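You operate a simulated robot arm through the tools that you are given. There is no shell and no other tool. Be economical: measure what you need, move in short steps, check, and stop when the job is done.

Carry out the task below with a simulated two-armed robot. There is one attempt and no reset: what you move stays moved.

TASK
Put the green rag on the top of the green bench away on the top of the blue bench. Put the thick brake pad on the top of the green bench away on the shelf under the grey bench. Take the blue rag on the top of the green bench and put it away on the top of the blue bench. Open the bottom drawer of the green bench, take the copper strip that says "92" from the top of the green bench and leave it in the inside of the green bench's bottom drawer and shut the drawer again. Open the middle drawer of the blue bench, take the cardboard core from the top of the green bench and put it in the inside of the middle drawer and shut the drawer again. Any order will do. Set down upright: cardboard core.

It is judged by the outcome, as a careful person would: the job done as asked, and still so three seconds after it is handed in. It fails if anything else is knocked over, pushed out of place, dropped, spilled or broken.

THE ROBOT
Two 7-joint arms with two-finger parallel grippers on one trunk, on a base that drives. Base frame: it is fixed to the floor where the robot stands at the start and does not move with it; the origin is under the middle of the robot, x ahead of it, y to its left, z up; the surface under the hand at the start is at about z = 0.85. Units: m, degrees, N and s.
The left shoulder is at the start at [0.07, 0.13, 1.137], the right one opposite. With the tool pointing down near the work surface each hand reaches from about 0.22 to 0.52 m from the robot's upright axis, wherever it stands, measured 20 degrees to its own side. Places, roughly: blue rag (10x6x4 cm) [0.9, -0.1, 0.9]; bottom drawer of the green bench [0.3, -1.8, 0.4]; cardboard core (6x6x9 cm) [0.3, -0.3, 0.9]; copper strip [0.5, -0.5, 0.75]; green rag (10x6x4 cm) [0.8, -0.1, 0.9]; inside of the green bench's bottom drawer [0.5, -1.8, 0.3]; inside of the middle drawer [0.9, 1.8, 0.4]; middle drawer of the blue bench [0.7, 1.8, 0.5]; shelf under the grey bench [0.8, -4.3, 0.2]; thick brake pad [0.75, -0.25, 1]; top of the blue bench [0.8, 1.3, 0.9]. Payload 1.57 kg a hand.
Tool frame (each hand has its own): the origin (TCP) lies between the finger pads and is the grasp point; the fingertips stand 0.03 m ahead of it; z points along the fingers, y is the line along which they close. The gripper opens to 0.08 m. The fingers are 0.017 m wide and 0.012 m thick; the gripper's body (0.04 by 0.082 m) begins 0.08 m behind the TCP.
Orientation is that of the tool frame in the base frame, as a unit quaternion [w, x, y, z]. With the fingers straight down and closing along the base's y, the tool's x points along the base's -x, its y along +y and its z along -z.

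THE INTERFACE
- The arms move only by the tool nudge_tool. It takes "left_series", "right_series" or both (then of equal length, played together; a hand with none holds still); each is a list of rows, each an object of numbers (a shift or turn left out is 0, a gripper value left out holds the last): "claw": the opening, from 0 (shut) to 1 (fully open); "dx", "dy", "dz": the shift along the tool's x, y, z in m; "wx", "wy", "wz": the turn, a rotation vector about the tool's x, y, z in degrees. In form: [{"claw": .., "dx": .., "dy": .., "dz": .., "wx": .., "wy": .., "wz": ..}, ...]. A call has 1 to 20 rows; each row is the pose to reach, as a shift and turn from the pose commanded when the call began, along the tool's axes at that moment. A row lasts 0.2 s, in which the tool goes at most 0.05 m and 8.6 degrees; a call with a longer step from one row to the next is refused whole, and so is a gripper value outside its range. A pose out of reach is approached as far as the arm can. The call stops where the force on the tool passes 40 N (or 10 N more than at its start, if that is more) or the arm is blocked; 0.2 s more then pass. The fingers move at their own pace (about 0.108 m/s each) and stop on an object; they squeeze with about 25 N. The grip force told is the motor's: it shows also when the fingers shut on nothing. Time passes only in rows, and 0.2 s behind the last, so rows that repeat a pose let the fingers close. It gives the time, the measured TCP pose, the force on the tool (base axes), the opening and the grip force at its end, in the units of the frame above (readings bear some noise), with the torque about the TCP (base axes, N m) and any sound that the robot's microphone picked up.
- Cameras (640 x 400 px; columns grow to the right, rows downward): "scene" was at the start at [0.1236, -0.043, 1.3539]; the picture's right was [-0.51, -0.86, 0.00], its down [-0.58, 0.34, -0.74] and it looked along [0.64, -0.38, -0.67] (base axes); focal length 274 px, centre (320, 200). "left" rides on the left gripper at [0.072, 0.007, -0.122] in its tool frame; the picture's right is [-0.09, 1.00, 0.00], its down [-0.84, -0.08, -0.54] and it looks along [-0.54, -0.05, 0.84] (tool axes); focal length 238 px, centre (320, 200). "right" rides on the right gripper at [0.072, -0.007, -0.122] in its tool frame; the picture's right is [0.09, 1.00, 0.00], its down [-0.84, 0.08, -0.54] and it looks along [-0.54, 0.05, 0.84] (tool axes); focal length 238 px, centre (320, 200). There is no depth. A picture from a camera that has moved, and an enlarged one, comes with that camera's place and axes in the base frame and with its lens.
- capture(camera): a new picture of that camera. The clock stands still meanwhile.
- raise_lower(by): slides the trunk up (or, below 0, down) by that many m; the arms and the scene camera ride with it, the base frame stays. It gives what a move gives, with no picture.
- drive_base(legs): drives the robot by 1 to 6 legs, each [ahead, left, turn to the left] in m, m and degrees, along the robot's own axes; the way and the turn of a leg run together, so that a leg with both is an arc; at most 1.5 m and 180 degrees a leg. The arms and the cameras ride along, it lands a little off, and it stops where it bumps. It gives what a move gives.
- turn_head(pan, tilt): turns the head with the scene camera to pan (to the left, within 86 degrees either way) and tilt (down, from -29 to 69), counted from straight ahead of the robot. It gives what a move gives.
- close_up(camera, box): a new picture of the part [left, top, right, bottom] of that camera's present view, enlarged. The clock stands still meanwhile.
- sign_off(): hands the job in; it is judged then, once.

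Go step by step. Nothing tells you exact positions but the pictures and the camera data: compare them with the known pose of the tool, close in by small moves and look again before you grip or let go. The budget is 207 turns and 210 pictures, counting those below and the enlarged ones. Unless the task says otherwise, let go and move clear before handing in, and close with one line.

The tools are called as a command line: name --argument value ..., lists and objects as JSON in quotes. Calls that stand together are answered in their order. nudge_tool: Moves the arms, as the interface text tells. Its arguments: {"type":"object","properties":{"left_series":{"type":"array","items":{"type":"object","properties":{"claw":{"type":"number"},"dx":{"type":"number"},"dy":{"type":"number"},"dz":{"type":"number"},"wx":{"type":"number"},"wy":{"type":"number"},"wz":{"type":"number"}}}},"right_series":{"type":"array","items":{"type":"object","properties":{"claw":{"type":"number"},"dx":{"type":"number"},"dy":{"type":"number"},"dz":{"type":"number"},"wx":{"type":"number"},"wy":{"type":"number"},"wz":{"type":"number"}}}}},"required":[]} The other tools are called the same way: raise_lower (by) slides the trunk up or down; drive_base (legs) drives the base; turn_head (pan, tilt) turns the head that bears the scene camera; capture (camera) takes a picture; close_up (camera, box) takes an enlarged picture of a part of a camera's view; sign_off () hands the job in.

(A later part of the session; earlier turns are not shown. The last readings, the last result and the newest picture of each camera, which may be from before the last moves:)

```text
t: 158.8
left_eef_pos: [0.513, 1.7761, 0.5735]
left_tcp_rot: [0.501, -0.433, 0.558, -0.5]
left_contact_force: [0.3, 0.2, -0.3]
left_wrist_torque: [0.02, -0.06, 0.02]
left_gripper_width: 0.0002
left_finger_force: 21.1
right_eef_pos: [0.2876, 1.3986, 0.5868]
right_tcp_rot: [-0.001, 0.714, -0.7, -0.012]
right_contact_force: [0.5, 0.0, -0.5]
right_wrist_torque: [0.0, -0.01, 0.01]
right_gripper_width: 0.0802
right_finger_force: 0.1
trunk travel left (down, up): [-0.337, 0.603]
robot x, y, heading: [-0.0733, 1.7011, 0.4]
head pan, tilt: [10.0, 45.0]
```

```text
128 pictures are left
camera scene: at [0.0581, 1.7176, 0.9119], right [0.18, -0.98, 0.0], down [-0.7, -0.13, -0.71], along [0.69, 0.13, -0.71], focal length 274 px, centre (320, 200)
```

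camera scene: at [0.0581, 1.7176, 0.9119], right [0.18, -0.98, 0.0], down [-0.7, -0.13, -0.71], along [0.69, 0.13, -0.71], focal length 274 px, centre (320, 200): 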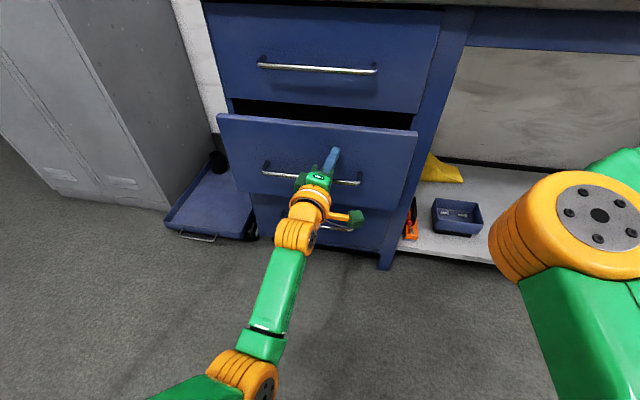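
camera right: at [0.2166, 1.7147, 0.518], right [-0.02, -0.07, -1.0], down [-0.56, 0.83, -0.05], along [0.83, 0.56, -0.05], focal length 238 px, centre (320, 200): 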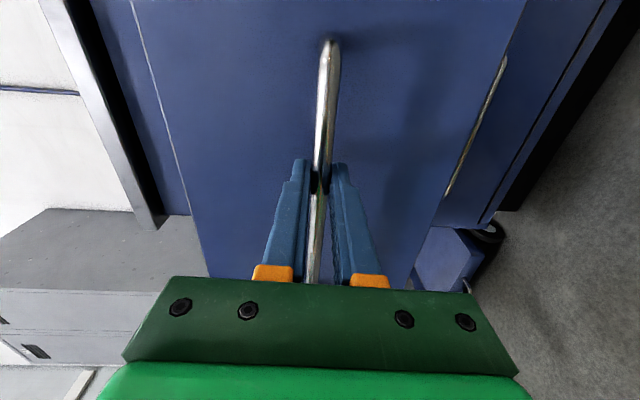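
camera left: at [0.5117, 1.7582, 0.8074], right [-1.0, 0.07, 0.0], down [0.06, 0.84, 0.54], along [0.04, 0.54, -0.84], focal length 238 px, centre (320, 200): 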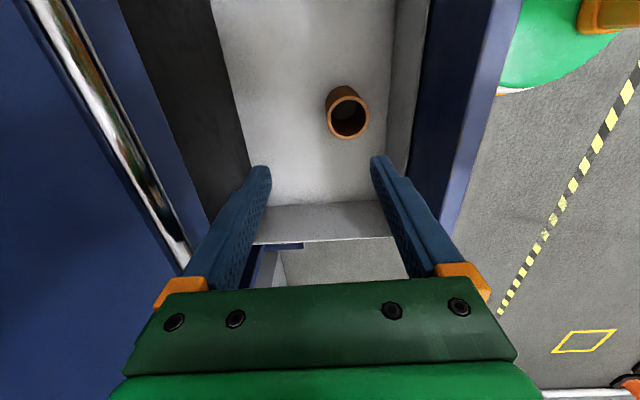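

The drawer is moving in smoothly. Push the remaining ~8 cm.

drive_base --legs '[[0.05, 0, 0], [0.03, 0, 0]]'

capture --camera "scene"

```text
t: 160.1
left_eef_pos: [0.5912, 1.778, 0.5726]
left_tcp_rot: [0.502, -0.434, 0.56, -0.497]
left_contact_force: [-24.6, -2.5, -11.1]
left_wrist_torque: [-0.1, 0.39, 0.05]
left_gripper_width: 0.0001
left_finger_force: 21.6
right_eef_pos: [0.3667, 1.3993, 0.5874]
right_tcp_rot: [-0.003, 0.715, -0.699, -0.011]
right_contact_force: [-0.2, -0.5, -0.1]
right_wrist_torque: [0.0, 0.02, 0.0]
right_gripper_width: 0.0803
right_finger_force: 0.0
trunk travel left (down, up): [-0.337, 0.603]
robot x, y, heading: [0.0059, 1.7021, 0.2]
head pan, tilt: [10.0, 45.0]
```

```text
127 pictures are left
camera scene: at [0.1357, 1.7182, 0.9122], right [0.18, -0.98, 0.0], down [-0.69, -0.13, -0.71], along [0.7, 0.13, -0.71], focal length 274 px, centre (320, 200)
```

scene: 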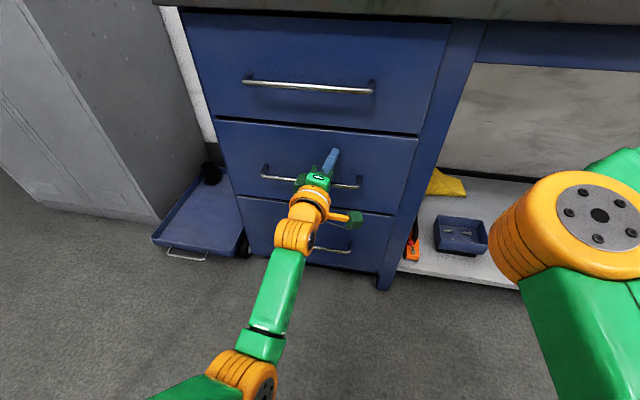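

Drawer is shut. Back off, raise the trunk back to its original height, restore the left hand to pointing down, and drive to the copper rack.

drive_base --legs '[[-0.2, 0, 0]]'

raise_lower --by 0.438

capture --camera "scene"

nudge_tool --left_series '[{"wx": -8.5, "dz": -0.01}, {"wx": -17, "dz": -0.02}, {"wx": -25.5, "dz": -0.03}, {"wx": -34, "dz": -0.04}, {"wx": -42.5, "dz": -0.05}, {"wx": -51, "dz": -0.06}, {"wx": -59.5, "dz": -0.07}, {"wx": -68, "dz": -0.08}, {"wx": -76.5, "dz": -0.09}, {"wx": -85, "dz": -0.1, "claw": 1}, {"wx": -88, "dz": -0.11, "claw": 1}]'

```text
t: 161.7
left_eef_pos: [0.3946, 1.7769, 0.5717]
left_tcp_rot: [0.502, -0.434, 0.56, -0.497]
left_contact_force: [0.1, -0.3, 0.2]
left_wrist_torque: [0.03, 0.01, -0.06]
left_gripper_width: 0.0
left_finger_force: 21.0
right_eef_pos: [0.1685, 1.3977, 0.5866]
right_tcp_rot: [-0.004, 0.715, -0.699, -0.01]
right_contact_force: [-0.4, -0.3, -0.2]
right_wrist_torque: [0.01, 0.01, 0.01]
right_gripper_width: 0.0802
right_finger_force: 0.1
trunk travel left (down, up): [-0.337, 0.603]
robot x, y, heading: [-0.1939, 1.6985, 0.6]
head pan, tilt: [10.0, 45.0]
```

```text
refused: 0.438 is not a number from -0.4 to 0.4
```

```text
126 pictures are left
camera scene: at [-0.0617, 1.7166, 0.912], right [0.18, -0.98, 0.0], down [-0.7, -0.13, -0.71], along [0.7, 0.13, -0.71], focal length 274 px, centre (320, 200)
```

scene: 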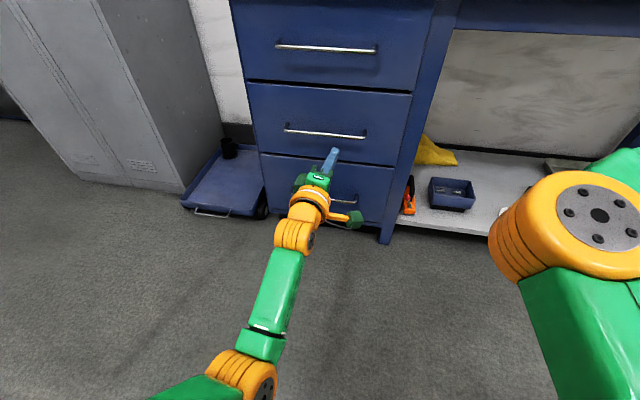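

```text
t: 164.1
left_eef_pos: [0.2829, 1.7887, 0.5712]
left_tcp_rot: [0.059, -0.661, 0.748, 0.032]
left_contact_force: [-0.2, -0.4, 0.1]
left_wrist_torque: [0.01, 0.0, -0.01]
left_gripper_width: 0.0801
left_finger_force: 0.0
right_eef_pos: [0.169, 1.397, 0.5867]
right_tcp_rot: [-0.002, 0.714, -0.7, -0.011]
right_contact_force: [-0.2, 0.4, -0.4]
right_wrist_torque: [-0.03, 0.01, 0.01]
right_gripper_width: 0.0799
right_finger_force: 0.0
trunk travel left (down, up): [-0.337, 0.603]
robot x, y, heading: [-0.1933, 1.6972, 0.4]
head pan, tilt: [10.0, 45.0]
```

Raise fully with margin, square up the left hand, and drive along to the copper rack.

raise_lower --by 0.4

raise_lower --by 0.13

nudge_tool --left_series '[{"wx": -1.1, "wy": 3.7, "wz": -3.5}, {"wx": -2.2, "wy": 7.4, "wz": -7}]'

drive_base --legs '[[0, -1.2, 0], [0, -1.13, 0]]'

turn_head --pan 0 --tilt 50

capture --camera "scene"

capture --camera "left"

```text
t: 167.9
left_eef_pos: [0.2816, 1.7897, 0.9721]
left_tcp_rot: [0.059, -0.661, 0.747, 0.032]
left_contact_force: [-0.3, 0.7, -0.1]
left_wrist_torque: [0.02, 0.02, 0.03]
left_gripper_width: 0.0799
left_finger_force: 0.1
right_eef_pos: [0.1683, 1.3966, 0.9861]
right_tcp_rot: [-0.002, 0.714, -0.7, -0.011]
right_contact_force: [-0.5, -0.6, -0.2]
right_wrist_torque: [0.03, 0.01, 0.0]
right_gripper_width: 0.08
right_finger_force: 0.2
trunk travel left (down, up): [-0.737, 0.203]
robot x, y, heading: [-0.1928, 1.7014, 0.7]
head pan, tilt: [10.0, 45.0]
```

```text
t: 169.5
left_eef_pos: [0.2821, 1.7892, 1.1013]
left_tcp_rot: [0.059, -0.661, 0.748, 0.031]
left_contact_force: [-0.6, 0.4, 0.9]
left_wrist_torque: [-0.02, 0.01, 0.01]
left_gripper_width: 0.08
left_finger_force: 0.2
right_eef_pos: [0.1687, 1.3976, 1.1166]
right_tcp_rot: [-0.002, 0.714, -0.7, -0.011]
right_contact_force: [0.3, 0.3, -0.2]
right_wrist_torque: [0.03, -0.02, 0.0]
right_gripper_width: 0.0798
right_finger_force: 0.1
trunk travel left (down, up): [-0.867, 0.073]
robot x, y, heading: [-0.1907, 1.7029, 0.5]
head pan, tilt: [10.0, 45.0]
```

```text
t: 170.1
left_eef_pos: [0.2786, 1.7888, 1.1011]
left_tcp_rot: [0.001, -0.707, 0.707, 0.0]
left_contact_force: [-0.3, 0.1, 0.2]
left_wrist_torque: [0.01, -0.01, 0.01]
left_gripper_width: 0.0799
left_finger_force: 0.1
right_eef_pos: [0.168, 1.3987, 1.117]
right_tcp_rot: [-0.002, 0.714, -0.7, -0.011]
right_contact_force: [0.0, 0.4, -0.2]
right_wrist_torque: [0.01, -0.01, 0.0]
right_gripper_width: 0.08
right_finger_force: 0.0
trunk travel left (down, up): [-0.867, 0.073]
robot x, y, heading: [-0.1919, 1.7016, 0.4]
head pan, tilt: [10.0, 45.0]
```

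```text
t: 181.5
left_eef_pos: [0.2832, -0.5341, 1.1002]
left_tcp_rot: [0.001, -0.705, 0.709, -0.001]
left_contact_force: [0.3, 0.9, -0.8]
left_wrist_torque: [-0.03, -0.01, -0.02]
left_gripper_width: 0.0801
left_finger_force: 0.1
right_eef_pos: [0.1691, -0.9254, 1.1159]
right_tcp_rot: [-0.002, 0.712, -0.702, -0.011]
right_contact_force: [0.5, 0.4, 0.2]
right_wrist_torque: [-0.02, 0.0, -0.02]
right_gripper_width: 0.0802
right_finger_force: 0.1
trunk travel left (down, up): [-0.867, 0.073]
robot x, y, heading: [-0.1891, -0.6215, 0.2]
head pan, tilt: [10.0, 45.0]
```

```text
t: 182.3
left_eef_pos: [0.284, -0.535, 1.1018]
left_tcp_rot: [0.0, -0.705, 0.71, 0.0]
left_contact_force: [0.4, 0.4, 0.1]
left_wrist_torque: [-0.03, 0.0, 0.02]
left_gripper_width: 0.08
left_finger_force: 0.1
right_eef_pos: [0.1703, -0.9259, 1.1179]
right_tcp_rot: [-0.002, 0.712, -0.702, -0.011]
right_contact_force: [-0.2, 0.0, 0.0]
right_wrist_torque: [0.04, -0.01, 0.02]
right_gripper_width: 0.0802
right_finger_force: 0.0
trunk travel left (down, up): [-0.867, 0.073]
robot x, y, heading: [-0.1916, -0.6206, 0.2]
head pan, tilt: [0.0, 50.0]
```

```text
125 pictures are left
camera scene: at [-0.0606, -0.6194, 1.4351], right [0.0, -1.0, 0.0], down [-0.77, 0.0, -0.64], along [0.64, 0.0, -0.77], focal length 274 px, centre (320, 200)
```

scene: 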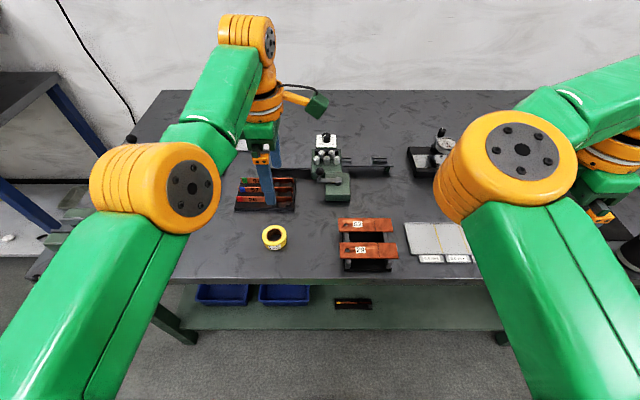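

```text
124 pictures are left
camera left: at [0.2772, -0.6074, 1.224], right [-0.99, 0.1, 0.0], down [0.08, 0.84, 0.54], along [0.05, 0.54, -0.84], focal length 238 px, centre (320, 200)
```

left: 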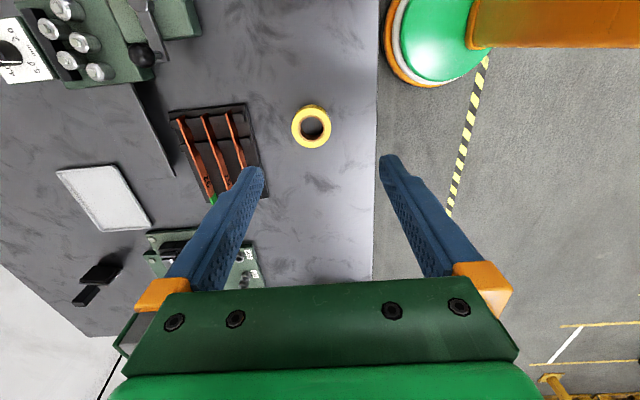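

Drive closer and look at the rack from above with the left camera.

drive_base --legs '[[0.17, 0, 0]]'

capture --camera "left"

close_up --camera "scene" --box '[200, 200, 400, 330]'

```text
t: 183.7
left_eef_pos: [0.449, -0.5338, 1.1022]
left_tcp_rot: [0.002, -0.705, 0.71, -0.002]
left_contact_force: [-0.6, 0.0, -0.5]
left_wrist_torque: [0.02, 0.0, 0.01]
left_gripper_width: 0.0803
left_finger_force: 0.0
right_eef_pos: [0.3358, -0.9261, 1.1186]
right_tcp_rot: [-0.003, 0.712, -0.702, -0.011]
right_contact_force: [-0.4, 0.2, 0.3]
right_wrist_torque: [-0.02, -0.01, 0.0]
right_gripper_width: 0.0802
right_finger_force: 0.2
trunk travel left (down, up): [-0.867, 0.073]
robot x, y, heading: [-0.0211, -0.622, -0.1]
head pan, tilt: [0.0, 50.0]
```

```text
123 pictures are left
camera left: at [0.4429, -0.6069, 1.2256], right [-0.99, 0.1, 0.0], down [0.08, 0.84, 0.54], along [0.06, 0.54, -0.84], focal length 238 px, centre (320, 200)
```

left: 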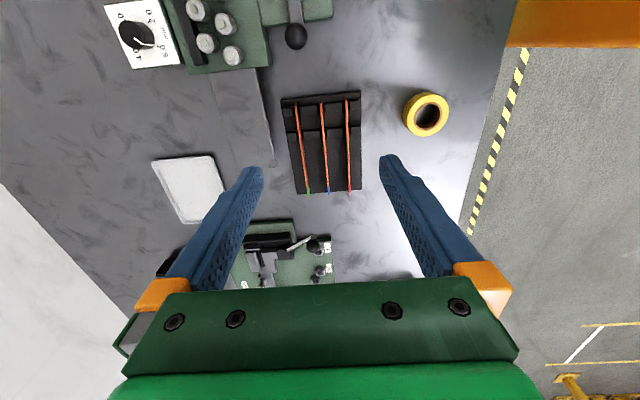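

```text
3.08 times, centred on (300, 265) of scene
camera zoom: at [0.1044, -0.6189, 1.4355], right [0.0, -1.0, 0.0], down [-0.76, 0.0, -0.65], along [0.65, 0.0, -0.76], focal length 844 px, centre (382, 0)
```

zoom: 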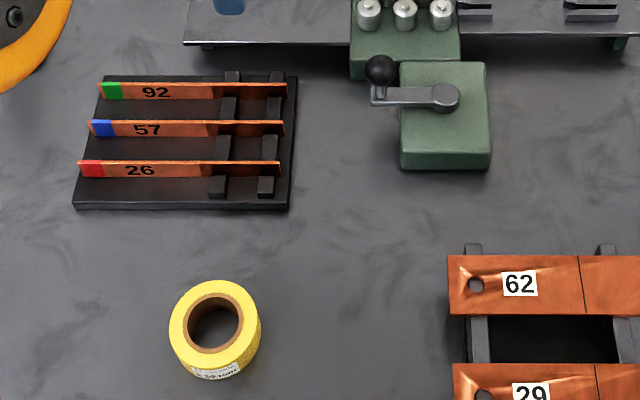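

Strips stand on edge in the rack; "92" is the farthest with green end. Target grip ≈(0.485,−0.45). Move above with partly open claw.

nudge_tool --left_series '[{"dx": -0.028, "dy": -0.012, "dz": 0.03, "claw": 0.4}, {"dx": -0.056, "dy": -0.024, "dz": 0.06}, {"dx": -0.084, "dy": -0.036, "dz": 0.09}, {"dx": -0.084, "dy": -0.036, "dz": 0.12}]'

capture --camera "left"

close_up --camera "scene" --box '[180, 160, 340, 280]'

```text
t: 184.7
left_eef_pos: [0.4701, -0.4532, 0.9824]
left_tcp_rot: [-0.001, -0.704, 0.71, -0.001]
left_contact_force: [-0.1, 0.5, 0.7]
left_wrist_torque: [-0.03, 0.02, -0.02]
left_gripper_width: 0.0318
left_finger_force: 0.2
left hand out of reach, approached as far as the arm can: row 2, 3, 4
right_eef_pos: [0.3391, -0.9258, 1.1168]
right_tcp_rot: [-0.002, 0.712, -0.702, -0.011]
right_contact_force: [0.5, -0.4, 0.0]
right_wrist_torque: [0.0, -0.03, 0.03]
right_gripper_width: 0.0801
right_finger_force: 0.2
trunk travel left (down, up): [-0.867, 0.073]
robot x, y, heading: [-0.0169, -0.6187, -0.0]
head pan, tilt: [0.0, 50.0]
```

```text
121 pictures are left
camera left: at [0.4638, -0.5255, 1.1056], right [-1.0, 0.1, 0.0], down [0.08, 0.84, 0.54], along [0.05, 0.54, -0.84], focal length 238 px, centre (320, 200)
```

left: 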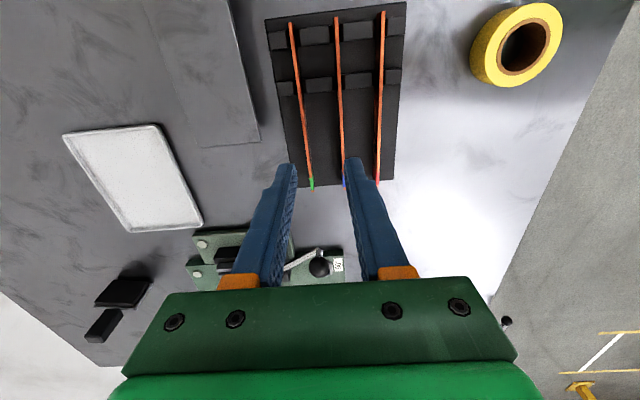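

```text
3.33 times, centred on (260, 220) of scene
camera zoom: at [0.1097, -0.619, 1.435], right [0.0, -1.0, 0.0], down [-0.77, 0.0, -0.64], along [0.64, 0.0, -0.77], focal length 914 px, centre (520, 133)
```

zoom: 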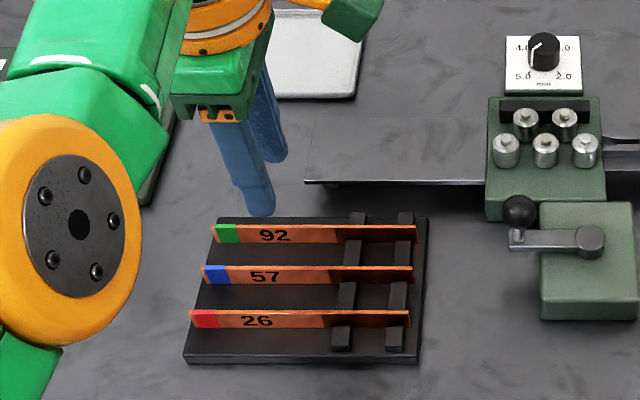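

Strip "92" is at x≈0.487; I need 1.7 cm more forward. Nudge the base forward.

drive_base --legs '[[0.017, 0, 0]]'

nudge_tool --left_series '[{"dz": 0.02}, {"dz": 0.04}]'

capture --camera "left"

close_up --camera "scene" --box '[200, 180, 320, 280]'

```text
t: 185.5
left_eef_pos: [0.4827, -0.4519, 0.9871]
left_tcp_rot: [0.002, -0.705, 0.71, -0.002]
left_contact_force: [-0.3, -0.6, -0.5]
left_wrist_torque: [0.01, -0.03, 0.01]
left_gripper_width: 0.0319
left_finger_force: 0.0
right_eef_pos: [0.3526, -0.9267, 1.1169]
right_tcp_rot: [-0.003, 0.712, -0.702, -0.01]
right_contact_force: [-1.1, -0.6, 0.0]
right_wrist_torque: [0.03, -0.03, -0.01]
right_gripper_width: 0.0798
right_finger_force: 0.0
trunk travel left (down, up): [-0.867, 0.073]
robot x, y, heading: [-0.0021, -0.6195, 0.3]
head pan, tilt: [0.0, 50.0]
```

```text
t: 186.1
left_eef_pos: [0.4819, -0.4541, 0.9454]
left_tcp_rot: [0.0, -0.704, 0.71, 0.0]
left_contact_force: [0.0, -0.6, -0.2]
left_wrist_torque: [0.02, 0.04, 0.0]
left_gripper_width: 0.032
left_finger_force: 0.1
left hand out of reach, approached as far as the arm can: row 2
right_eef_pos: [0.3552, -0.9258, 1.1169]
right_tcp_rot: [-0.002, 0.712, -0.702, -0.011]
right_contact_force: [0.0, 0.1, 0.3]
right_wrist_torque: [0.01, -0.03, 0.01]
right_gripper_width: 0.0803
right_finger_force: 0.1
trunk travel left (down, up): [-0.867, 0.073]
robot x, y, heading: [-0.0027, -0.6198, 0.4]
head pan, tilt: [0.0, 50.0]
```

```text
119 pictures are left
camera left: at [0.4753, -0.5266, 1.0671], right [-0.99, 0.1, 0.0], down [0.08, 0.84, 0.54], along [0.06, 0.54, -0.84], focal length 238 px, centre (320, 200)
```

left: 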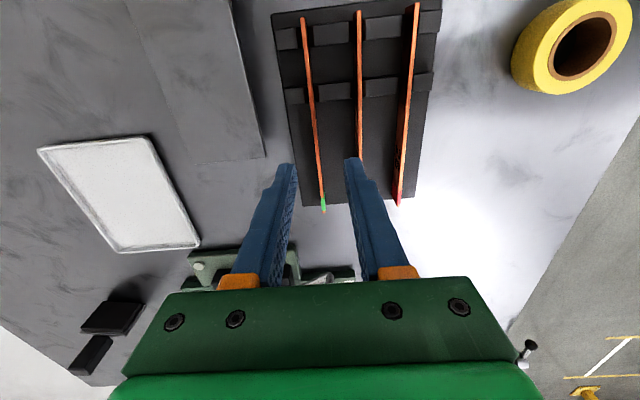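

```text
4.00 times, centred on (260, 230) of scene
camera zoom: at [0.1252, -0.6188, 1.4352], right [0.0, -1.0, 0.0], down [-0.77, 0.0, -0.64], along [0.64, 0.0, -0.77], focal length 1097 px, centre (560, 80)
```

zoom: 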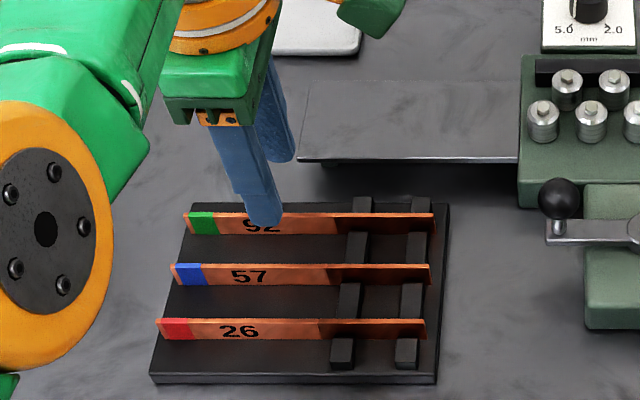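

Lower with the trunk and fine-tune forward.

raise_lower --by -0.035

nudge_tool --left_series '[{"dy": -0.003}, {"dy": -0.006}]'

capture --camera "left"

close_up --camera "scene" --box '[200, 160, 320, 260]'

```text
t: 186.9
left_eef_pos: [0.4821, -0.4542, 0.9092]
left_tcp_rot: [0.001, -0.705, 0.709, 0.0]
left_contact_force: [0.0, 0.5, 0.4]
left_wrist_torque: [-0.01, -0.03, 0.0]
left_gripper_width: 0.0318
left_finger_force: 0.0
right_eef_pos: [0.3551, -0.9261, 1.0826]
right_tcp_rot: [-0.002, 0.713, -0.701, -0.012]
right_contact_force: [-0.2, 0.2, -0.9]
right_wrist_torque: [-0.02, 0.01, -0.01]
right_gripper_width: 0.0802
right_finger_force: 0.1
trunk travel left (down, up): [-0.832, 0.108]
robot x, y, heading: [-0.0016, -0.6231, 0.1]
head pan, tilt: [0.0, 50.0]
```

```text
t: 187.5
left_eef_pos: [0.4823, -0.4556, 0.9092]
left_tcp_rot: [0.0, -0.705, 0.709, -0.001]
left_contact_force: [-0.4, 0.1, 0.3]
left_wrist_torque: [0.0, -0.01, 0.0]
left_gripper_width: 0.032
left_finger_force: 0.1
left hand out of reach, approached as far as the arm can: row 2
right_eef_pos: [0.3565, -0.9253, 1.0827]
right_tcp_rot: [-0.003, 0.712, -0.702, -0.011]
right_contact_force: [0.0, -0.1, -0.8]
right_wrist_torque: [0.01, 0.0, 0.0]
right_gripper_width: 0.0802
right_finger_force: 0.1
trunk travel left (down, up): [-0.832, 0.108]
robot x, y, heading: [0.0011, -0.6152, 0.2]
head pan, tilt: [0.0, 50.0]
```

```text
117 pictures are left
camera left: at [0.4765, -0.5271, 1.0325], right [-1.0, 0.1, 0.0], down [0.08, 0.84, 0.54], along [0.05, 0.54, -0.84], focal length 238 px, centre (320, 200)
```

left: 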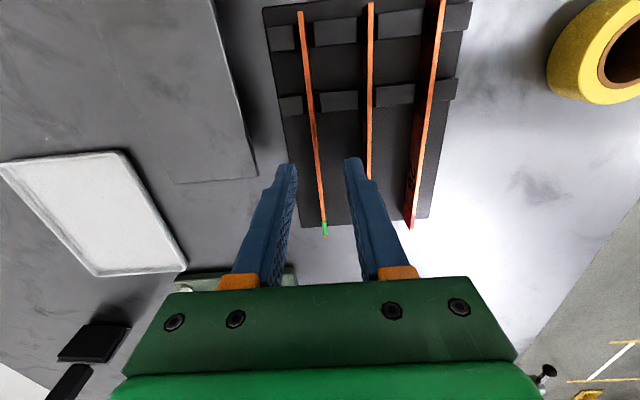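

```text
4.00 times, centred on (260, 210) of scene
camera zoom: at [0.1259, -0.6189, 1.4001], right [0.0, -1.0, 0.0], down [-0.77, 0.0, -0.64], along [0.64, 0.0, -0.77], focal length 1097 px, centre (560, 160)
```

zoom: 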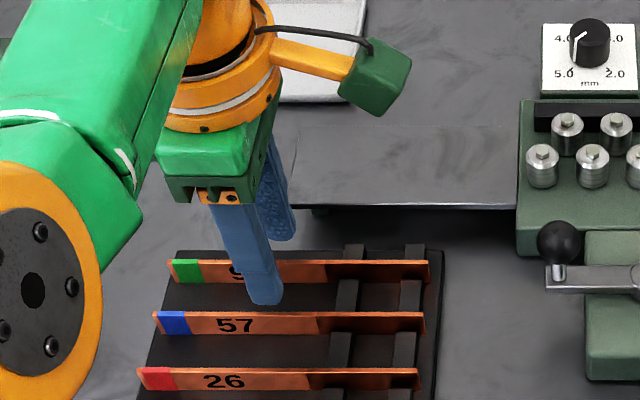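

raise_lower --by -0.01

nudge_tool --left_series '[{"claw": 0}, {"claw": 0}, {"claw": 0}]'

capture --camera "left"

close_up --camera "scene" --box '[200, 160, 320, 260]'

```text
t: 188.1
left_eef_pos: [0.4837, -0.4539, 0.8994]
left_tcp_rot: [0.0, -0.705, 0.71, 0.0]
left_contact_force: [0.0, 0.1, -0.2]
left_wrist_torque: [0.01, 0.01, -0.05]
left_gripper_width: 0.0319
left_finger_force: 0.0
right_eef_pos: [0.3561, -0.9259, 1.0708]
right_tcp_rot: [-0.002, 0.712, -0.702, -0.011]
right_contact_force: [-0.1, -0.6, -0.2]
right_wrist_torque: [0.01, 0.02, 0.03]
right_gripper_width: 0.0798
right_finger_force: 0.1
trunk travel left (down, up): [-0.822, 0.118]
robot x, y, heading: [-0.0044, -0.6176, 0.1]
head pan, tilt: [0.0, 50.0]
```

```text
t: 188.9
left_eef_pos: [0.4832, -0.4556, 0.9005]
left_tcp_rot: [0.001, -0.705, 0.71, 0.0]
left_contact_force: [1.5, 0.5, 3.4]
left_wrist_torque: [0.16, -0.07, 0.15]
left_gripper_width: 0.0021
left_finger_force: 23.8
right_eef_pos: [0.356, -0.9268, 1.0719]
right_tcp_rot: [-0.002, 0.712, -0.702, -0.011]
right_contact_force: [0.1, -0.8, -0.3]
right_wrist_torque: [0.01, -0.02, -0.01]
right_gripper_width: 0.0803
right_finger_force: 0.1
trunk travel left (down, up): [-0.822, 0.118]
robot x, y, heading: [-0.0014, -0.6188, 0.2]
head pan, tilt: [0.0, 50.0]
```

```text
115 pictures are left
camera left: at [0.4764, -0.5272, 1.0227], right [-0.99, 0.1, 0.0], down [0.08, 0.84, 0.54], along [0.06, 0.54, -0.84], focal length 238 px, centre (320, 200)
```

left: 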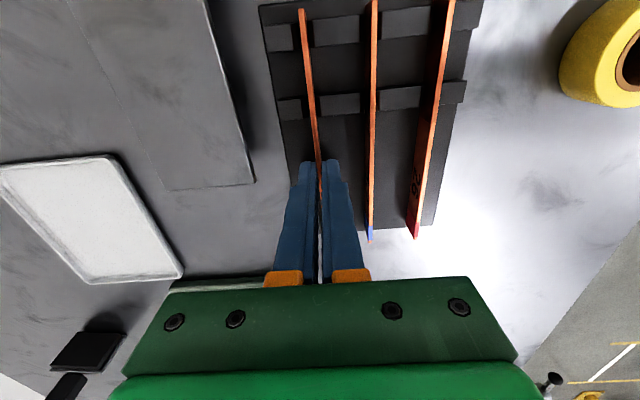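

```text
4.00 times, centred on (260, 210) of scene
camera zoom: at [0.1258, -0.6191, 1.3901], right [0.0, -1.0, 0.0], down [-0.77, 0.0, -0.64], along [0.64, 0.0, -0.77], focal length 1097 px, centre (560, 160)
```

zoom: 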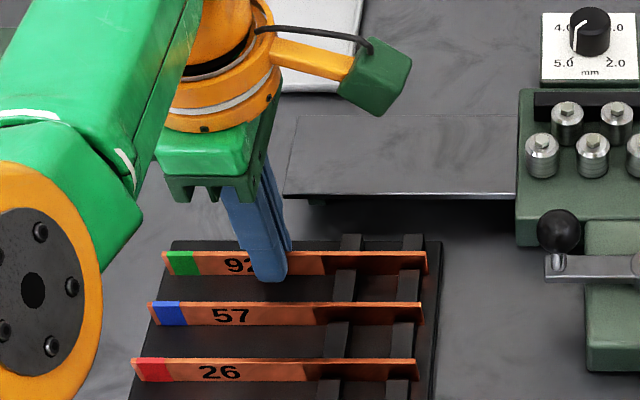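

Strip is pinched (2 mm). Lift straight up with the trunk and check that only it comes.

raise_lower --by 0.08

capture --camera "left"

close_up --camera "scene" --box '[180, 160, 340, 280]'

```text
t: 190.0
left_eef_pos: [0.4825, -0.4548, 0.9801]
left_tcp_rot: [0.001, -0.705, 0.71, -0.001]
left_contact_force: [1.1, 0.1, -0.5]
left_wrist_torque: [0.02, 0.03, -0.03]
left_gripper_width: 0.0021
left_finger_force: 23.7
right_eef_pos: [0.3559, -0.9269, 1.1515]
right_tcp_rot: [-0.003, 0.712, -0.702, -0.012]
right_contact_force: [0.0, -0.8, -0.3]
right_wrist_torque: [-0.02, 0.0, -0.02]
right_gripper_width: 0.0803
right_finger_force: 0.1
trunk travel left (down, up): [-0.902, 0.038]
robot x, y, heading: [-0.0057, -0.6179, 0.1]
head pan, tilt: [0.0, 50.0]
```

```text
113 pictures are left
camera left: at [0.4766, -0.5271, 1.1024], right [-0.99, 0.1, 0.0], down [0.08, 0.84, 0.54], along [0.05, 0.54, -0.84], focal length 238 px, centre (320, 200)
```

left: 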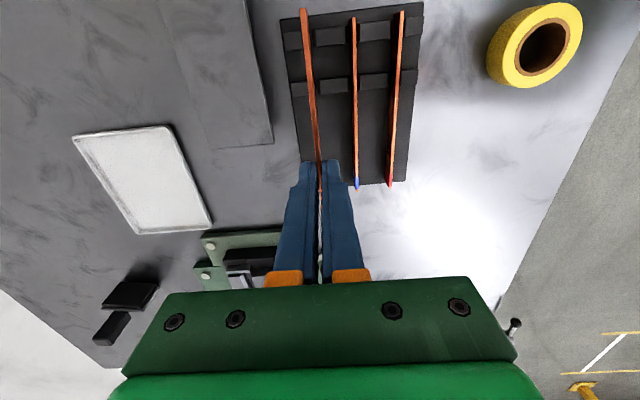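

```text
3.33 times, centred on (260, 220) of scene
camera zoom: at [0.1261, -0.6188, 1.4701], right [0.0, -1.0, 0.0], down [-0.77, 0.0, -0.64], along [0.64, 0.0, -0.77], focal length 914 px, centre (520, 133)
```

zoom: 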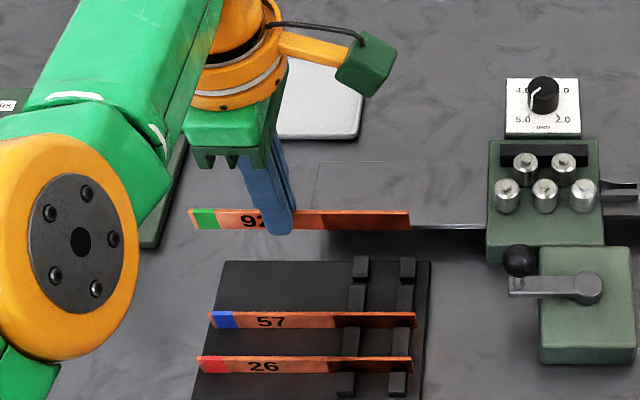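

Only "92" came up. Retract and drive to the green bench's drawers.

nudge_tool --left_series '[{"dz": -0.03}, {"dy": 0.04, "dz": -0.06}, {"dy": 0.08, "dz": -0.08}, {"dy": 0.12, "dz": -0.08}]'

drive_base --legs '[[-0.4, 0, 0], [0, -1.1, 0]]'

turn_head --pan 0 --tilt 45

capture --camera "scene"

capture --camera "left"

```text
t: 191.0
left_eef_pos: [0.4205, -0.4225, 1.0334]
left_tcp_rot: [-0.002, -0.705, 0.709, -0.001]
left_contact_force: [-0.6, 0.6, -1.0]
left_wrist_torque: [-0.01, 0.01, -0.02]
left_gripper_width: 0.0019
left_finger_force: 23.3
left hand out of reach, approached as far as the arm can: row 3, 4
right_eef_pos: [0.3568, -0.9238, 1.151]
right_tcp_rot: [-0.001, 0.712, -0.702, -0.011]
right_contact_force: [1.2, 0.4, -0.3]
right_wrist_torque: [-0.04, 0.0, 0.0]
right_gripper_width: 0.0801
right_finger_force: 0.0
trunk travel left (down, up): [-0.902, 0.038]
robot x, y, heading: [-0.002, -0.6183, 0.1]
head pan, tilt: [0.0, 50.0]
```

```text
t: 198.8
left_eef_pos: [0.0235, -1.5202, 1.0333]
left_tcp_rot: [0.0, -0.705, 0.71, 0.0]
left_contact_force: [-0.6, -0.1, -0.6]
left_wrist_torque: [0.02, 0.0, -0.02]
left_gripper_width: 0.0023
left_finger_force: 23.3
right_eef_pos: [-0.0397, -2.0223, 1.1524]
right_tcp_rot: [-0.002, 0.712, -0.702, -0.01]
right_contact_force: [0.0, -0.4, 0.4]
right_wrist_torque: [0.01, 0.02, -0.03]
right_gripper_width: 0.0798
right_finger_force: 0.0
trunk travel left (down, up): [-0.902, 0.038]
robot x, y, heading: [-0.3973, -1.7132, 0.3]
head pan, tilt: [0.0, 50.0]
```

```text
t: 199.4
left_eef_pos: [0.0239, -1.5207, 1.0333]
left_tcp_rot: [0.001, -0.704, 0.71, -0.001]
left_contact_force: [0.6, -0.5, -0.5]
left_wrist_torque: [-0.02, 0.03, 0.01]
left_gripper_width: 0.0021
left_finger_force: 23.8
right_eef_pos: [-0.0397, -2.022, 1.1521]
right_tcp_rot: [-0.003, 0.713, -0.701, -0.012]
right_contact_force: [0.3, 0.6, 0.1]
right_wrist_torque: [0.01, 0.0, 0.0]
right_gripper_width: 0.0801
right_finger_force: 0.0
trunk travel left (down, up): [-0.902, 0.038]
robot x, y, heading: [-0.4008, -1.7148, -0.1]
head pan, tilt: [0.0, 45.0]
```

```text
111 pictures are left
camera scene: at [-0.2658, -1.7162, 1.4769], right [0.0, -1.0, 0.0], down [-0.71, 0.0, -0.71], along [0.71, 0.0, -0.71], focal length 274 px, centre (320, 200)
```

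scene: 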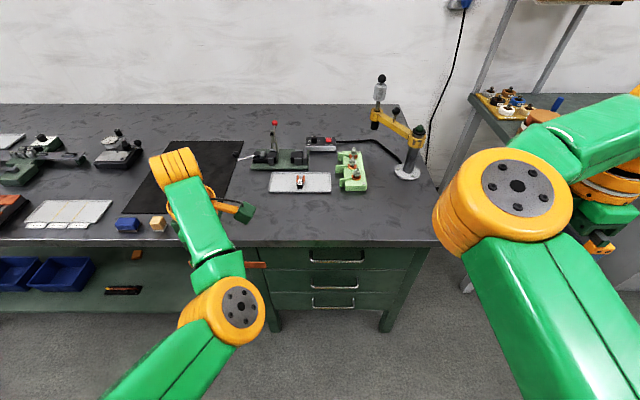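

```text
110 pictures are left
camera left: at [0.0177, -1.5936, 1.1563], right [-1.0, 0.1, 0.0], down [0.08, 0.84, 0.54], along [0.05, 0.54, -0.84], focal length 238 px, centre (320, 200)
```

left: 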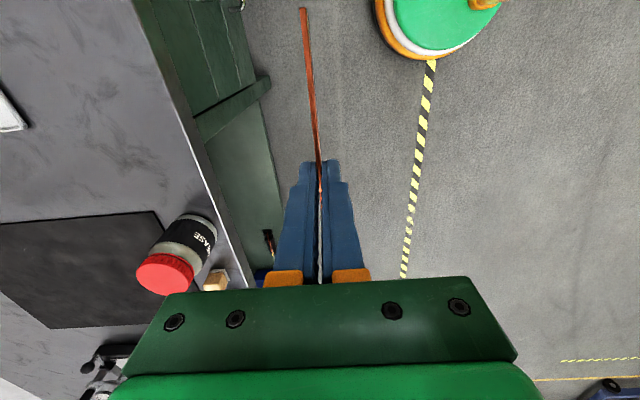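

The green bench's drawers are ahead; bottom handle about (0.2,−1.77,0.43). Tuck the left hand up and in, lower the trunk, and point the right hand forward.

nudge_tool --left_series '[{"dy": 0.02, "dz": -0.03}, {"dy": 0.04, "dz": -0.06}, {"dy": 0.06, "dz": -0.08}, {"dy": 0.08, "dz": -0.1}]' --right_series '[{}, {}, {}, {}]'

raise_lower --by -0.4

nudge_tool --right_series '[{"wx": 8.5}, {"wx": 17}, {"wx": 25.5}, {"wx": 34}, {"wx": 42.5}, {"wx": 51}, {"wx": 59.5}, {"wx": 68}, {"wx": 76.5}, {"wx": 85}, {"wx": 90}]'

turn_head --pan 0 --tilt 40

capture --camera "scene"

```text
t: 200.4
left_eef_pos: [0.0025, -1.4656, 1.129]
left_tcp_rot: [0.001, -0.704, 0.71, -0.001]
left_contact_force: [0.6, -0.6, -0.6]
left_wrist_torque: [0.03, -0.01, 0.01]
left_gripper_width: 0.0022
left_finger_force: 23.9
left hand out of reach, approached as far as the arm can: row 1, 2, 3, 4
right_eef_pos: [-0.0404, -2.0224, 1.1506]
right_tcp_rot: [-0.003, 0.712, -0.702, -0.011]
right_contact_force: [-0.6, -0.2, -0.3]
right_wrist_torque: [0.0, 0.0, 0.0]
right_gripper_width: 0.0801
right_finger_force: 0.0
trunk travel left (down, up): [-0.902, 0.038]
robot x, y, heading: [-0.3975, -1.7127, 0.2]
head pan, tilt: [0.0, 45.0]
```

```text
t: 204.2
left_eef_pos: [0.0036, -1.4645, 0.7284]
left_tcp_rot: [0.001, -0.705, 0.709, -0.001]
left_contact_force: [-0.3, -0.7, -0.8]
left_wrist_torque: [0.04, 0.0, -0.05]
left_gripper_width: 0.0023
left_finger_force: 23.8
right_eef_pos: [-0.0398, -2.0233, 0.7522]
right_tcp_rot: [-0.001, 0.712, -0.702, -0.011]
right_contact_force: [0.1, 0.3, -0.3]
right_wrist_torque: [-0.03, 0.0, 0.01]
right_gripper_width: 0.0801
right_finger_force: 0.0
trunk travel left (down, up): [-0.502, 0.438]
robot x, y, heading: [-0.3995, -1.7173, 0.1]
head pan, tilt: [0.0, 45.0]
```

```text
t: 206.6
left_eef_pos: [0.005, -1.4641, 0.7302]
left_tcp_rot: [0.001, -0.704, 0.71, -0.001]
left_contact_force: [-0.2, 0.1, -0.7]
left_wrist_torque: [0.03, 0.0, 0.03]
left_gripper_width: 0.0022
left_finger_force: 23.7
right_eef_pos: [-0.0398, -2.0231, 0.7507]
right_tcp_rot: [0.505, -0.501, 0.504, -0.489]
right_contact_force: [0.0, 0.7, -0.1]
right_wrist_torque: [0.0, -0.01, -0.01]
right_gripper_width: 0.0798
right_finger_force: 0.1
right hand out of reach, approached as far as the arm can: row 7, 8, 9
trunk travel left (down, up): [-0.502, 0.438]
robot x, y, heading: [-0.3999, -1.7175, 0.1]
head pan, tilt: [0.0, 45.0]
```

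```text
t: 207.3
left_eef_pos: [0.0029, -1.4647, 0.7291]
left_tcp_rot: [0.0, -0.704, 0.71, -0.001]
left_contact_force: [0.2, -0.1, -0.4]
left_wrist_torque: [0.01, -0.02, -0.04]
left_gripper_width: 0.0023
left_finger_force: 23.9
right_eef_pos: [-0.0408, -2.0222, 0.7518]
right_tcp_rot: [0.505, -0.502, 0.504, -0.489]
right_contact_force: [0.0, -0.9, 0.0]
right_wrist_torque: [0.02, -0.01, -0.01]
right_gripper_width: 0.0798
right_finger_force: 0.0
trunk travel left (down, up): [-0.502, 0.438]
robot x, y, heading: [-0.3967, -1.7174, 0.0]
head pan, tilt: [0.0, 40.0]
```

```text
109 pictures are left
camera scene: at [-0.2623, -1.7165, 1.0842], right [0.0, -1.0, 0.0], down [-0.64, 0.0, -0.77], along [0.77, 0.0, -0.64], focal length 274 px, centre (320, 200)
```

scene: 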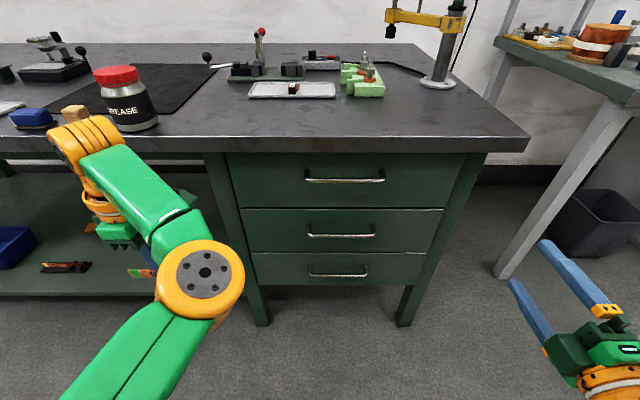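

Bottom handle ≈(0.21,−1.77,0.406). Lower the trunk and line the right hand up with it.

raise_lower --by -0.345

drive_base --legs '[[0, 0.245, 0], [0.1, 0, 0]]'

capture --camera "right"

turn_head --pan -20 --tilt 35

capture --camera "scene"

```text
t: 210.7
left_eef_pos: [0.0036, -1.4658, 0.3847]
left_tcp_rot: [0.0, -0.705, 0.709, 0.0]
left_contact_force: [-0.5, 0.7, -1.4]
left_wrist_torque: [0.04, -0.02, -0.01]
left_gripper_width: 0.0017
left_finger_force: 23.9
right_eef_pos: [-0.0397, -2.0231, 0.4072]
right_tcp_rot: [0.505, -0.501, 0.504, -0.49]
right_contact_force: [-0.6, 0.4, 0.2]
right_wrist_torque: [0.0, 0.01, -0.01]
right_gripper_width: 0.0803
right_finger_force: 0.0
trunk travel left (down, up): [-0.157, 0.783]
robot x, y, heading: [-0.3986, -1.7187, 0.1]
head pan, tilt: [0.0, 40.0]
```

```text
t: 213.2
left_eef_pos: [0.1027, -1.2198, 0.3843]
left_tcp_rot: [0.001, -0.705, 0.709, -0.001]
left_contact_force: [1.0, 0.0, -1.5]
left_wrist_torque: [0.01, 0.01, -0.03]
left_gripper_width: 0.0023
left_finger_force: 23.9
right_eef_pos: [0.0589, -1.7768, 0.4061]
right_tcp_rot: [0.505, -0.502, 0.505, -0.488]
right_contact_force: [0.7, 0.1, 1.1]
right_wrist_torque: [-0.05, 0.02, 0.02]
right_gripper_width: 0.0801
right_finger_force: 0.0
trunk travel left (down, up): [-0.157, 0.783]
robot x, y, heading: [-0.2969, -1.4707, 0.0]
head pan, tilt: [0.0, 40.0]
```

```text
108 pictures are left
camera right: at [-0.0612, -1.8517, 0.4142], right [-0.01, -0.07, -1.0], down [-0.56, 0.83, -0.05], along [0.83, 0.55, -0.05], focal length 238 px, centre (320, 200)
```

right: 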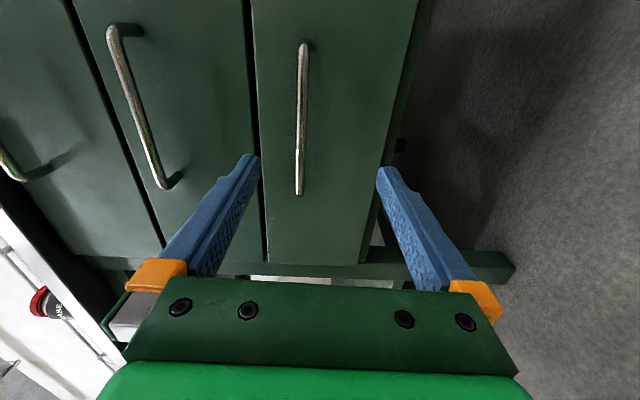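

```text
t: 214.1
left_eef_pos: [0.1024, -1.2193, 0.384]
left_tcp_rot: [0.001, -0.704, 0.71, 0.0]
left_contact_force: [1.0, 0.3, -1.2]
left_wrist_torque: [0.01, -0.01, 0.02]
left_gripper_width: 0.0022
left_finger_force: 23.8
right_eef_pos: [0.0591, -1.7784, 0.407]
right_tcp_rot: [0.506, -0.502, 0.504, -0.488]
right_contact_force: [-0.3, 0.9, 0.6]
right_wrist_torque: [-0.02, 0.04, 0.0]
right_gripper_width: 0.0798
right_finger_force: 0.1
trunk travel left (down, up): [-0.157, 0.783]
robot x, y, heading: [-0.2988, -1.4709, -0.0]
head pan, tilt: [-20.0, 35.0]
```

```text
107 pictures are left
camera scene: at [-0.1647, -1.5014, 0.7468], right [-0.34, -0.94, 0.0], down [-0.54, 0.19, -0.82], along [0.77, -0.28, -0.57], focal length 274 px, centre (320, 200)
```

scene: 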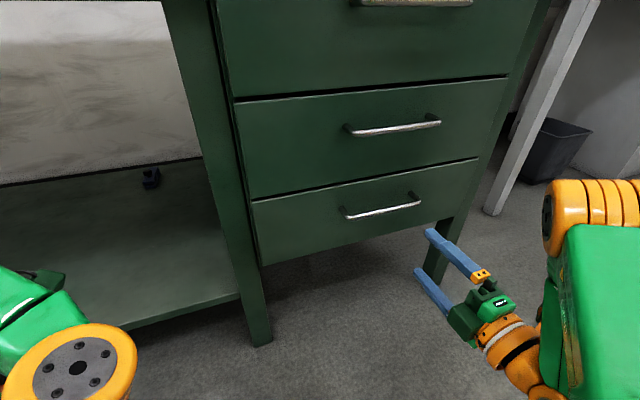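

Raise slightly and extend the right hand toward the bar, then re-check.

raise_lower --by 0.015

nudge_tool --right_series '[{"dz": 0.035}, {"dz": 0.07}, {"dz": 0.1}]'

capture --camera "right"

capture --camera "scene"

```text
t: 214.7
left_eef_pos: [0.1024, -1.2199, 0.3988]
left_tcp_rot: [0.0, -0.704, 0.71, 0.0]
left_contact_force: [-0.3, 0.5, 0.3]
left_wrist_torque: [0.01, 0.02, 0.0]
left_gripper_width: 0.0019
left_finger_force: 23.3
right_eef_pos: [0.0594, -1.7773, 0.4218]
right_tcp_rot: [0.505, -0.502, 0.505, -0.488]
right_contact_force: [0.0, 0.6, -0.2]
right_wrist_torque: [0.01, -0.01, -0.01]
right_gripper_width: 0.08
right_finger_force: 0.1
trunk travel left (down, up): [-0.172, 0.768]
robot x, y, heading: [-0.3, -1.4713, -0.1]
head pan, tilt: [-20.0, 35.0]
```

```text
t: 215.5
left_eef_pos: [0.103, -1.22, 0.399]
left_tcp_rot: [0.001, -0.704, 0.71, 0.0]
left_contact_force: [-0.2, 0.0, -0.8]
left_wrist_torque: [0.02, 0.02, -0.02]
left_gripper_width: 0.0022
left_finger_force: 23.9
right_eef_pos: [0.1607, -1.7764, 0.421]
right_tcp_rot: [0.505, -0.501, 0.504, -0.489]
right_contact_force: [0.2, 0.1, 0.2]
right_wrist_torque: [-0.01, -0.04, -0.01]
right_gripper_width: 0.08
right_finger_force: 0.0
trunk travel left (down, up): [-0.172, 0.768]
robot x, y, heading: [-0.3001, -1.4732, 0.4]
head pan, tilt: [-20.0, 35.0]
```

```text
106 pictures are left
camera right: at [0.0389, -1.8504, 0.4286], right [-0.01, -0.07, -1.0], down [-0.55, 0.83, -0.05], along [0.83, 0.55, -0.05], focal length 238 px, centre (320, 200)
```

right: 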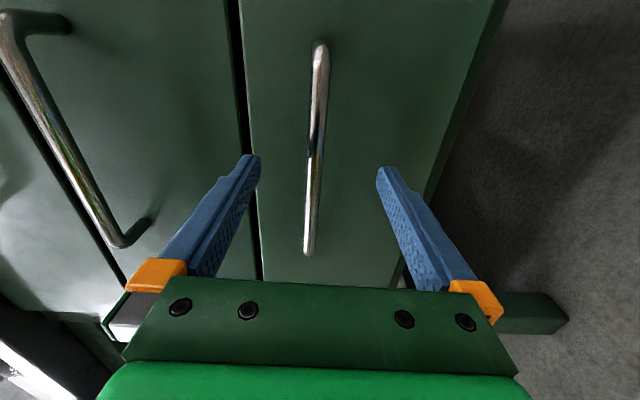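

```text
105 pictures are left
camera scene: at [-0.1646, -1.5014, 0.7618], right [-0.34, -0.94, 0.0], down [-0.54, 0.19, -0.82], along [0.77, -0.28, -0.57], focal length 274 px, centre (320, 200)
```

scene: 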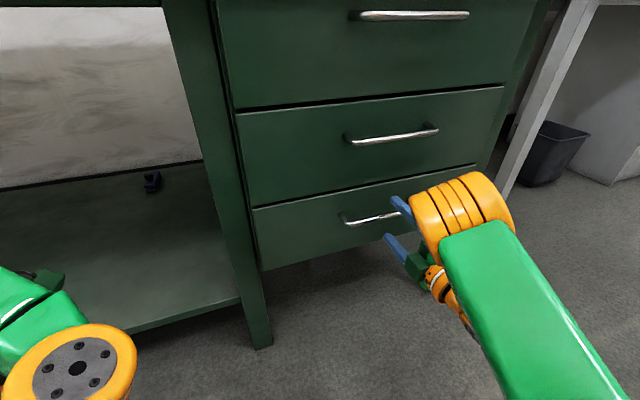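

nudge_tool --right_series '[{"dz": 0.02, "dy": -0.003}, {"dz": 0.038, "dy": -0.004}]'

capture --camera "right"

close_up --camera "scene" --box '[300, 140, 460, 280]'

```text
t: 216.1
left_eef_pos: [0.1026, -1.22, 0.4001]
left_tcp_rot: [0.002, -0.705, 0.709, -0.001]
left_contact_force: [-0.9, -0.6, -1.0]
left_wrist_torque: [0.0, 0.01, -0.01]
left_gripper_width: 0.002
left_finger_force: 24.2
right_eef_pos: [0.1958, -1.777, 0.4246]
right_tcp_rot: [0.505, -0.504, 0.504, -0.487]
right_contact_force: [-13.5, 4.0, -0.4]
right_wrist_torque: [-0.19, -0.52, 0.03]
right_gripper_width: 0.0788
right_finger_force: 0.0
trunk travel left (down, up): [-0.172, 0.768]
robot x, y, heading: [-0.2984, -1.4695, 0.3]
head pan, tilt: [-20.0, 35.0]
```

```text
104 pictures are left
camera right: at [0.0758, -1.8512, 0.4332], right [-0.01, -0.07, -1.0], down [-0.56, 0.83, -0.05], along [0.83, 0.56, -0.05], focal length 238 px, centre (320, 200)
```

right: 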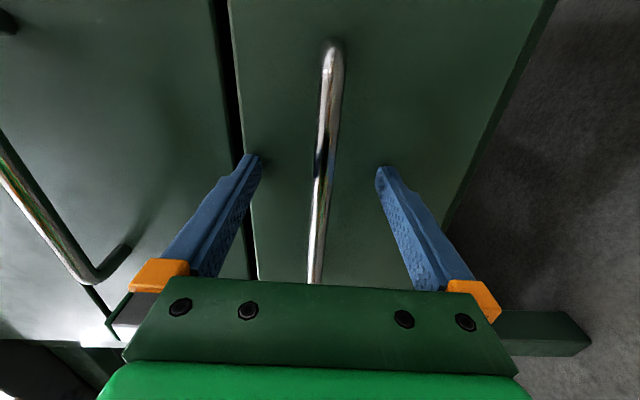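

```text
2.86 times, centred on (380, 210) of scene
camera zoom: at [-0.1661, -1.5011, 0.762], right [-0.34, -0.94, 0.0], down [-0.54, 0.19, -0.82], along [0.77, -0.28, -0.57], focal length 784 px, centre (149, 171)
```

zoom: 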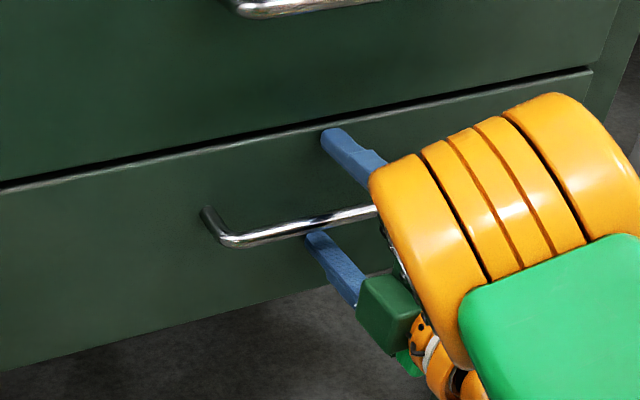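

Fingertips touch the drawer face; ease back slightly and grip the bar.

nudge_tool --right_series '[{"dz": -0.006}, {"dz": -0.006, "claw": 0}, {"dz": -0.006, "claw": 0}, {"dz": -0.006, "claw": 0}, {"dz": -0.006, "claw": 0}]'

capture --camera "right"

```text
t: 217.3
left_eef_pos: [0.1043, -1.2199, 0.3996]
left_tcp_rot: [0.0, -0.704, 0.71, -0.001]
left_contact_force: [0.6, -0.1, -0.5]
left_wrist_torque: [0.0, -0.02, -0.03]
left_gripper_width: 0.0019
left_finger_force: 23.6
right_eef_pos: [0.1913, -1.7757, 0.4243]
right_tcp_rot: [0.505, -0.503, 0.503, -0.489]
right_contact_force: [0.4, -0.1, 1.8]
right_wrist_torque: [-0.51, 0.0, 0.08]
right_gripper_width: 0.0118
right_finger_force: 29.3
trunk travel left (down, up): [-0.172, 0.768]
robot x, y, heading: [-0.2974, -1.4702, -0.1]
head pan, tilt: [-20.0, 35.0]
```

```text
102 pictures are left
camera right: at [0.0708, -1.8505, 0.4324], right [-0.01, -0.07, -1.0], down [-0.56, 0.83, -0.06], along [0.83, 0.55, -0.05], focal length 238 px, centre (320, 200)
```

right: 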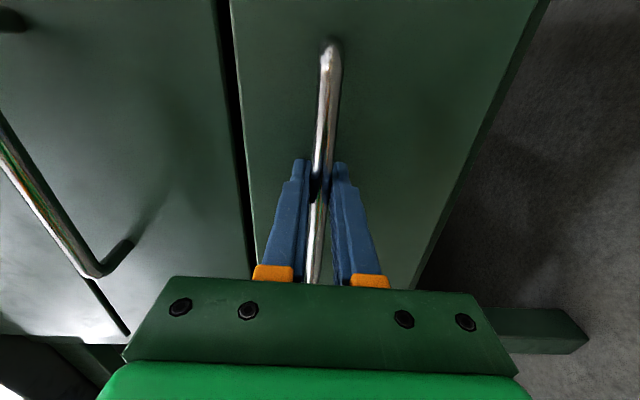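

Gripped. Pull the drawer open by driving back.

drive_base --legs '[[-0.24, 0, 0]]'

capture --camera "scene"

```text
t: 219.1
left_eef_pos: [-0.1363, -1.2186, 0.3992]
left_tcp_rot: [0.0, -0.705, 0.709, -0.001]
left_contact_force: [0.0, 0.3, -0.9]
left_wrist_torque: [0.04, -0.01, -0.01]
left_gripper_width: 0.0023
left_finger_force: 23.7
right_eef_pos: [-0.0484, -1.7761, 0.4255]
right_tcp_rot: [0.505, -0.504, 0.503, -0.488]
right_contact_force: [-0.7, 0.2, 1.3]
right_wrist_torque: [-0.53, 0.01, -0.03]
right_gripper_width: 0.0117
right_finger_force: 29.4
trunk travel left (down, up): [-0.172, 0.768]
robot x, y, heading: [-0.5375, -1.4703, 0.3]
head pan, tilt: [-20.0, 35.0]
```

```text
101 pictures are left
camera scene: at [-0.4043, -1.5017, 0.7619], right [-0.34, -0.94, 0.0], down [-0.54, 0.19, -0.82], along [0.77, -0.28, -0.57], focal length 274 px, centre (320, 200)
```

scene: 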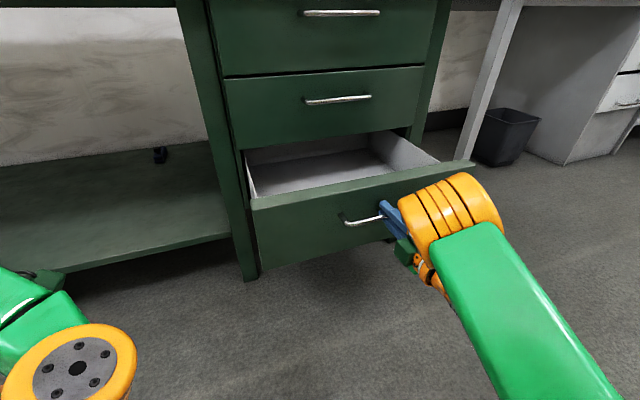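

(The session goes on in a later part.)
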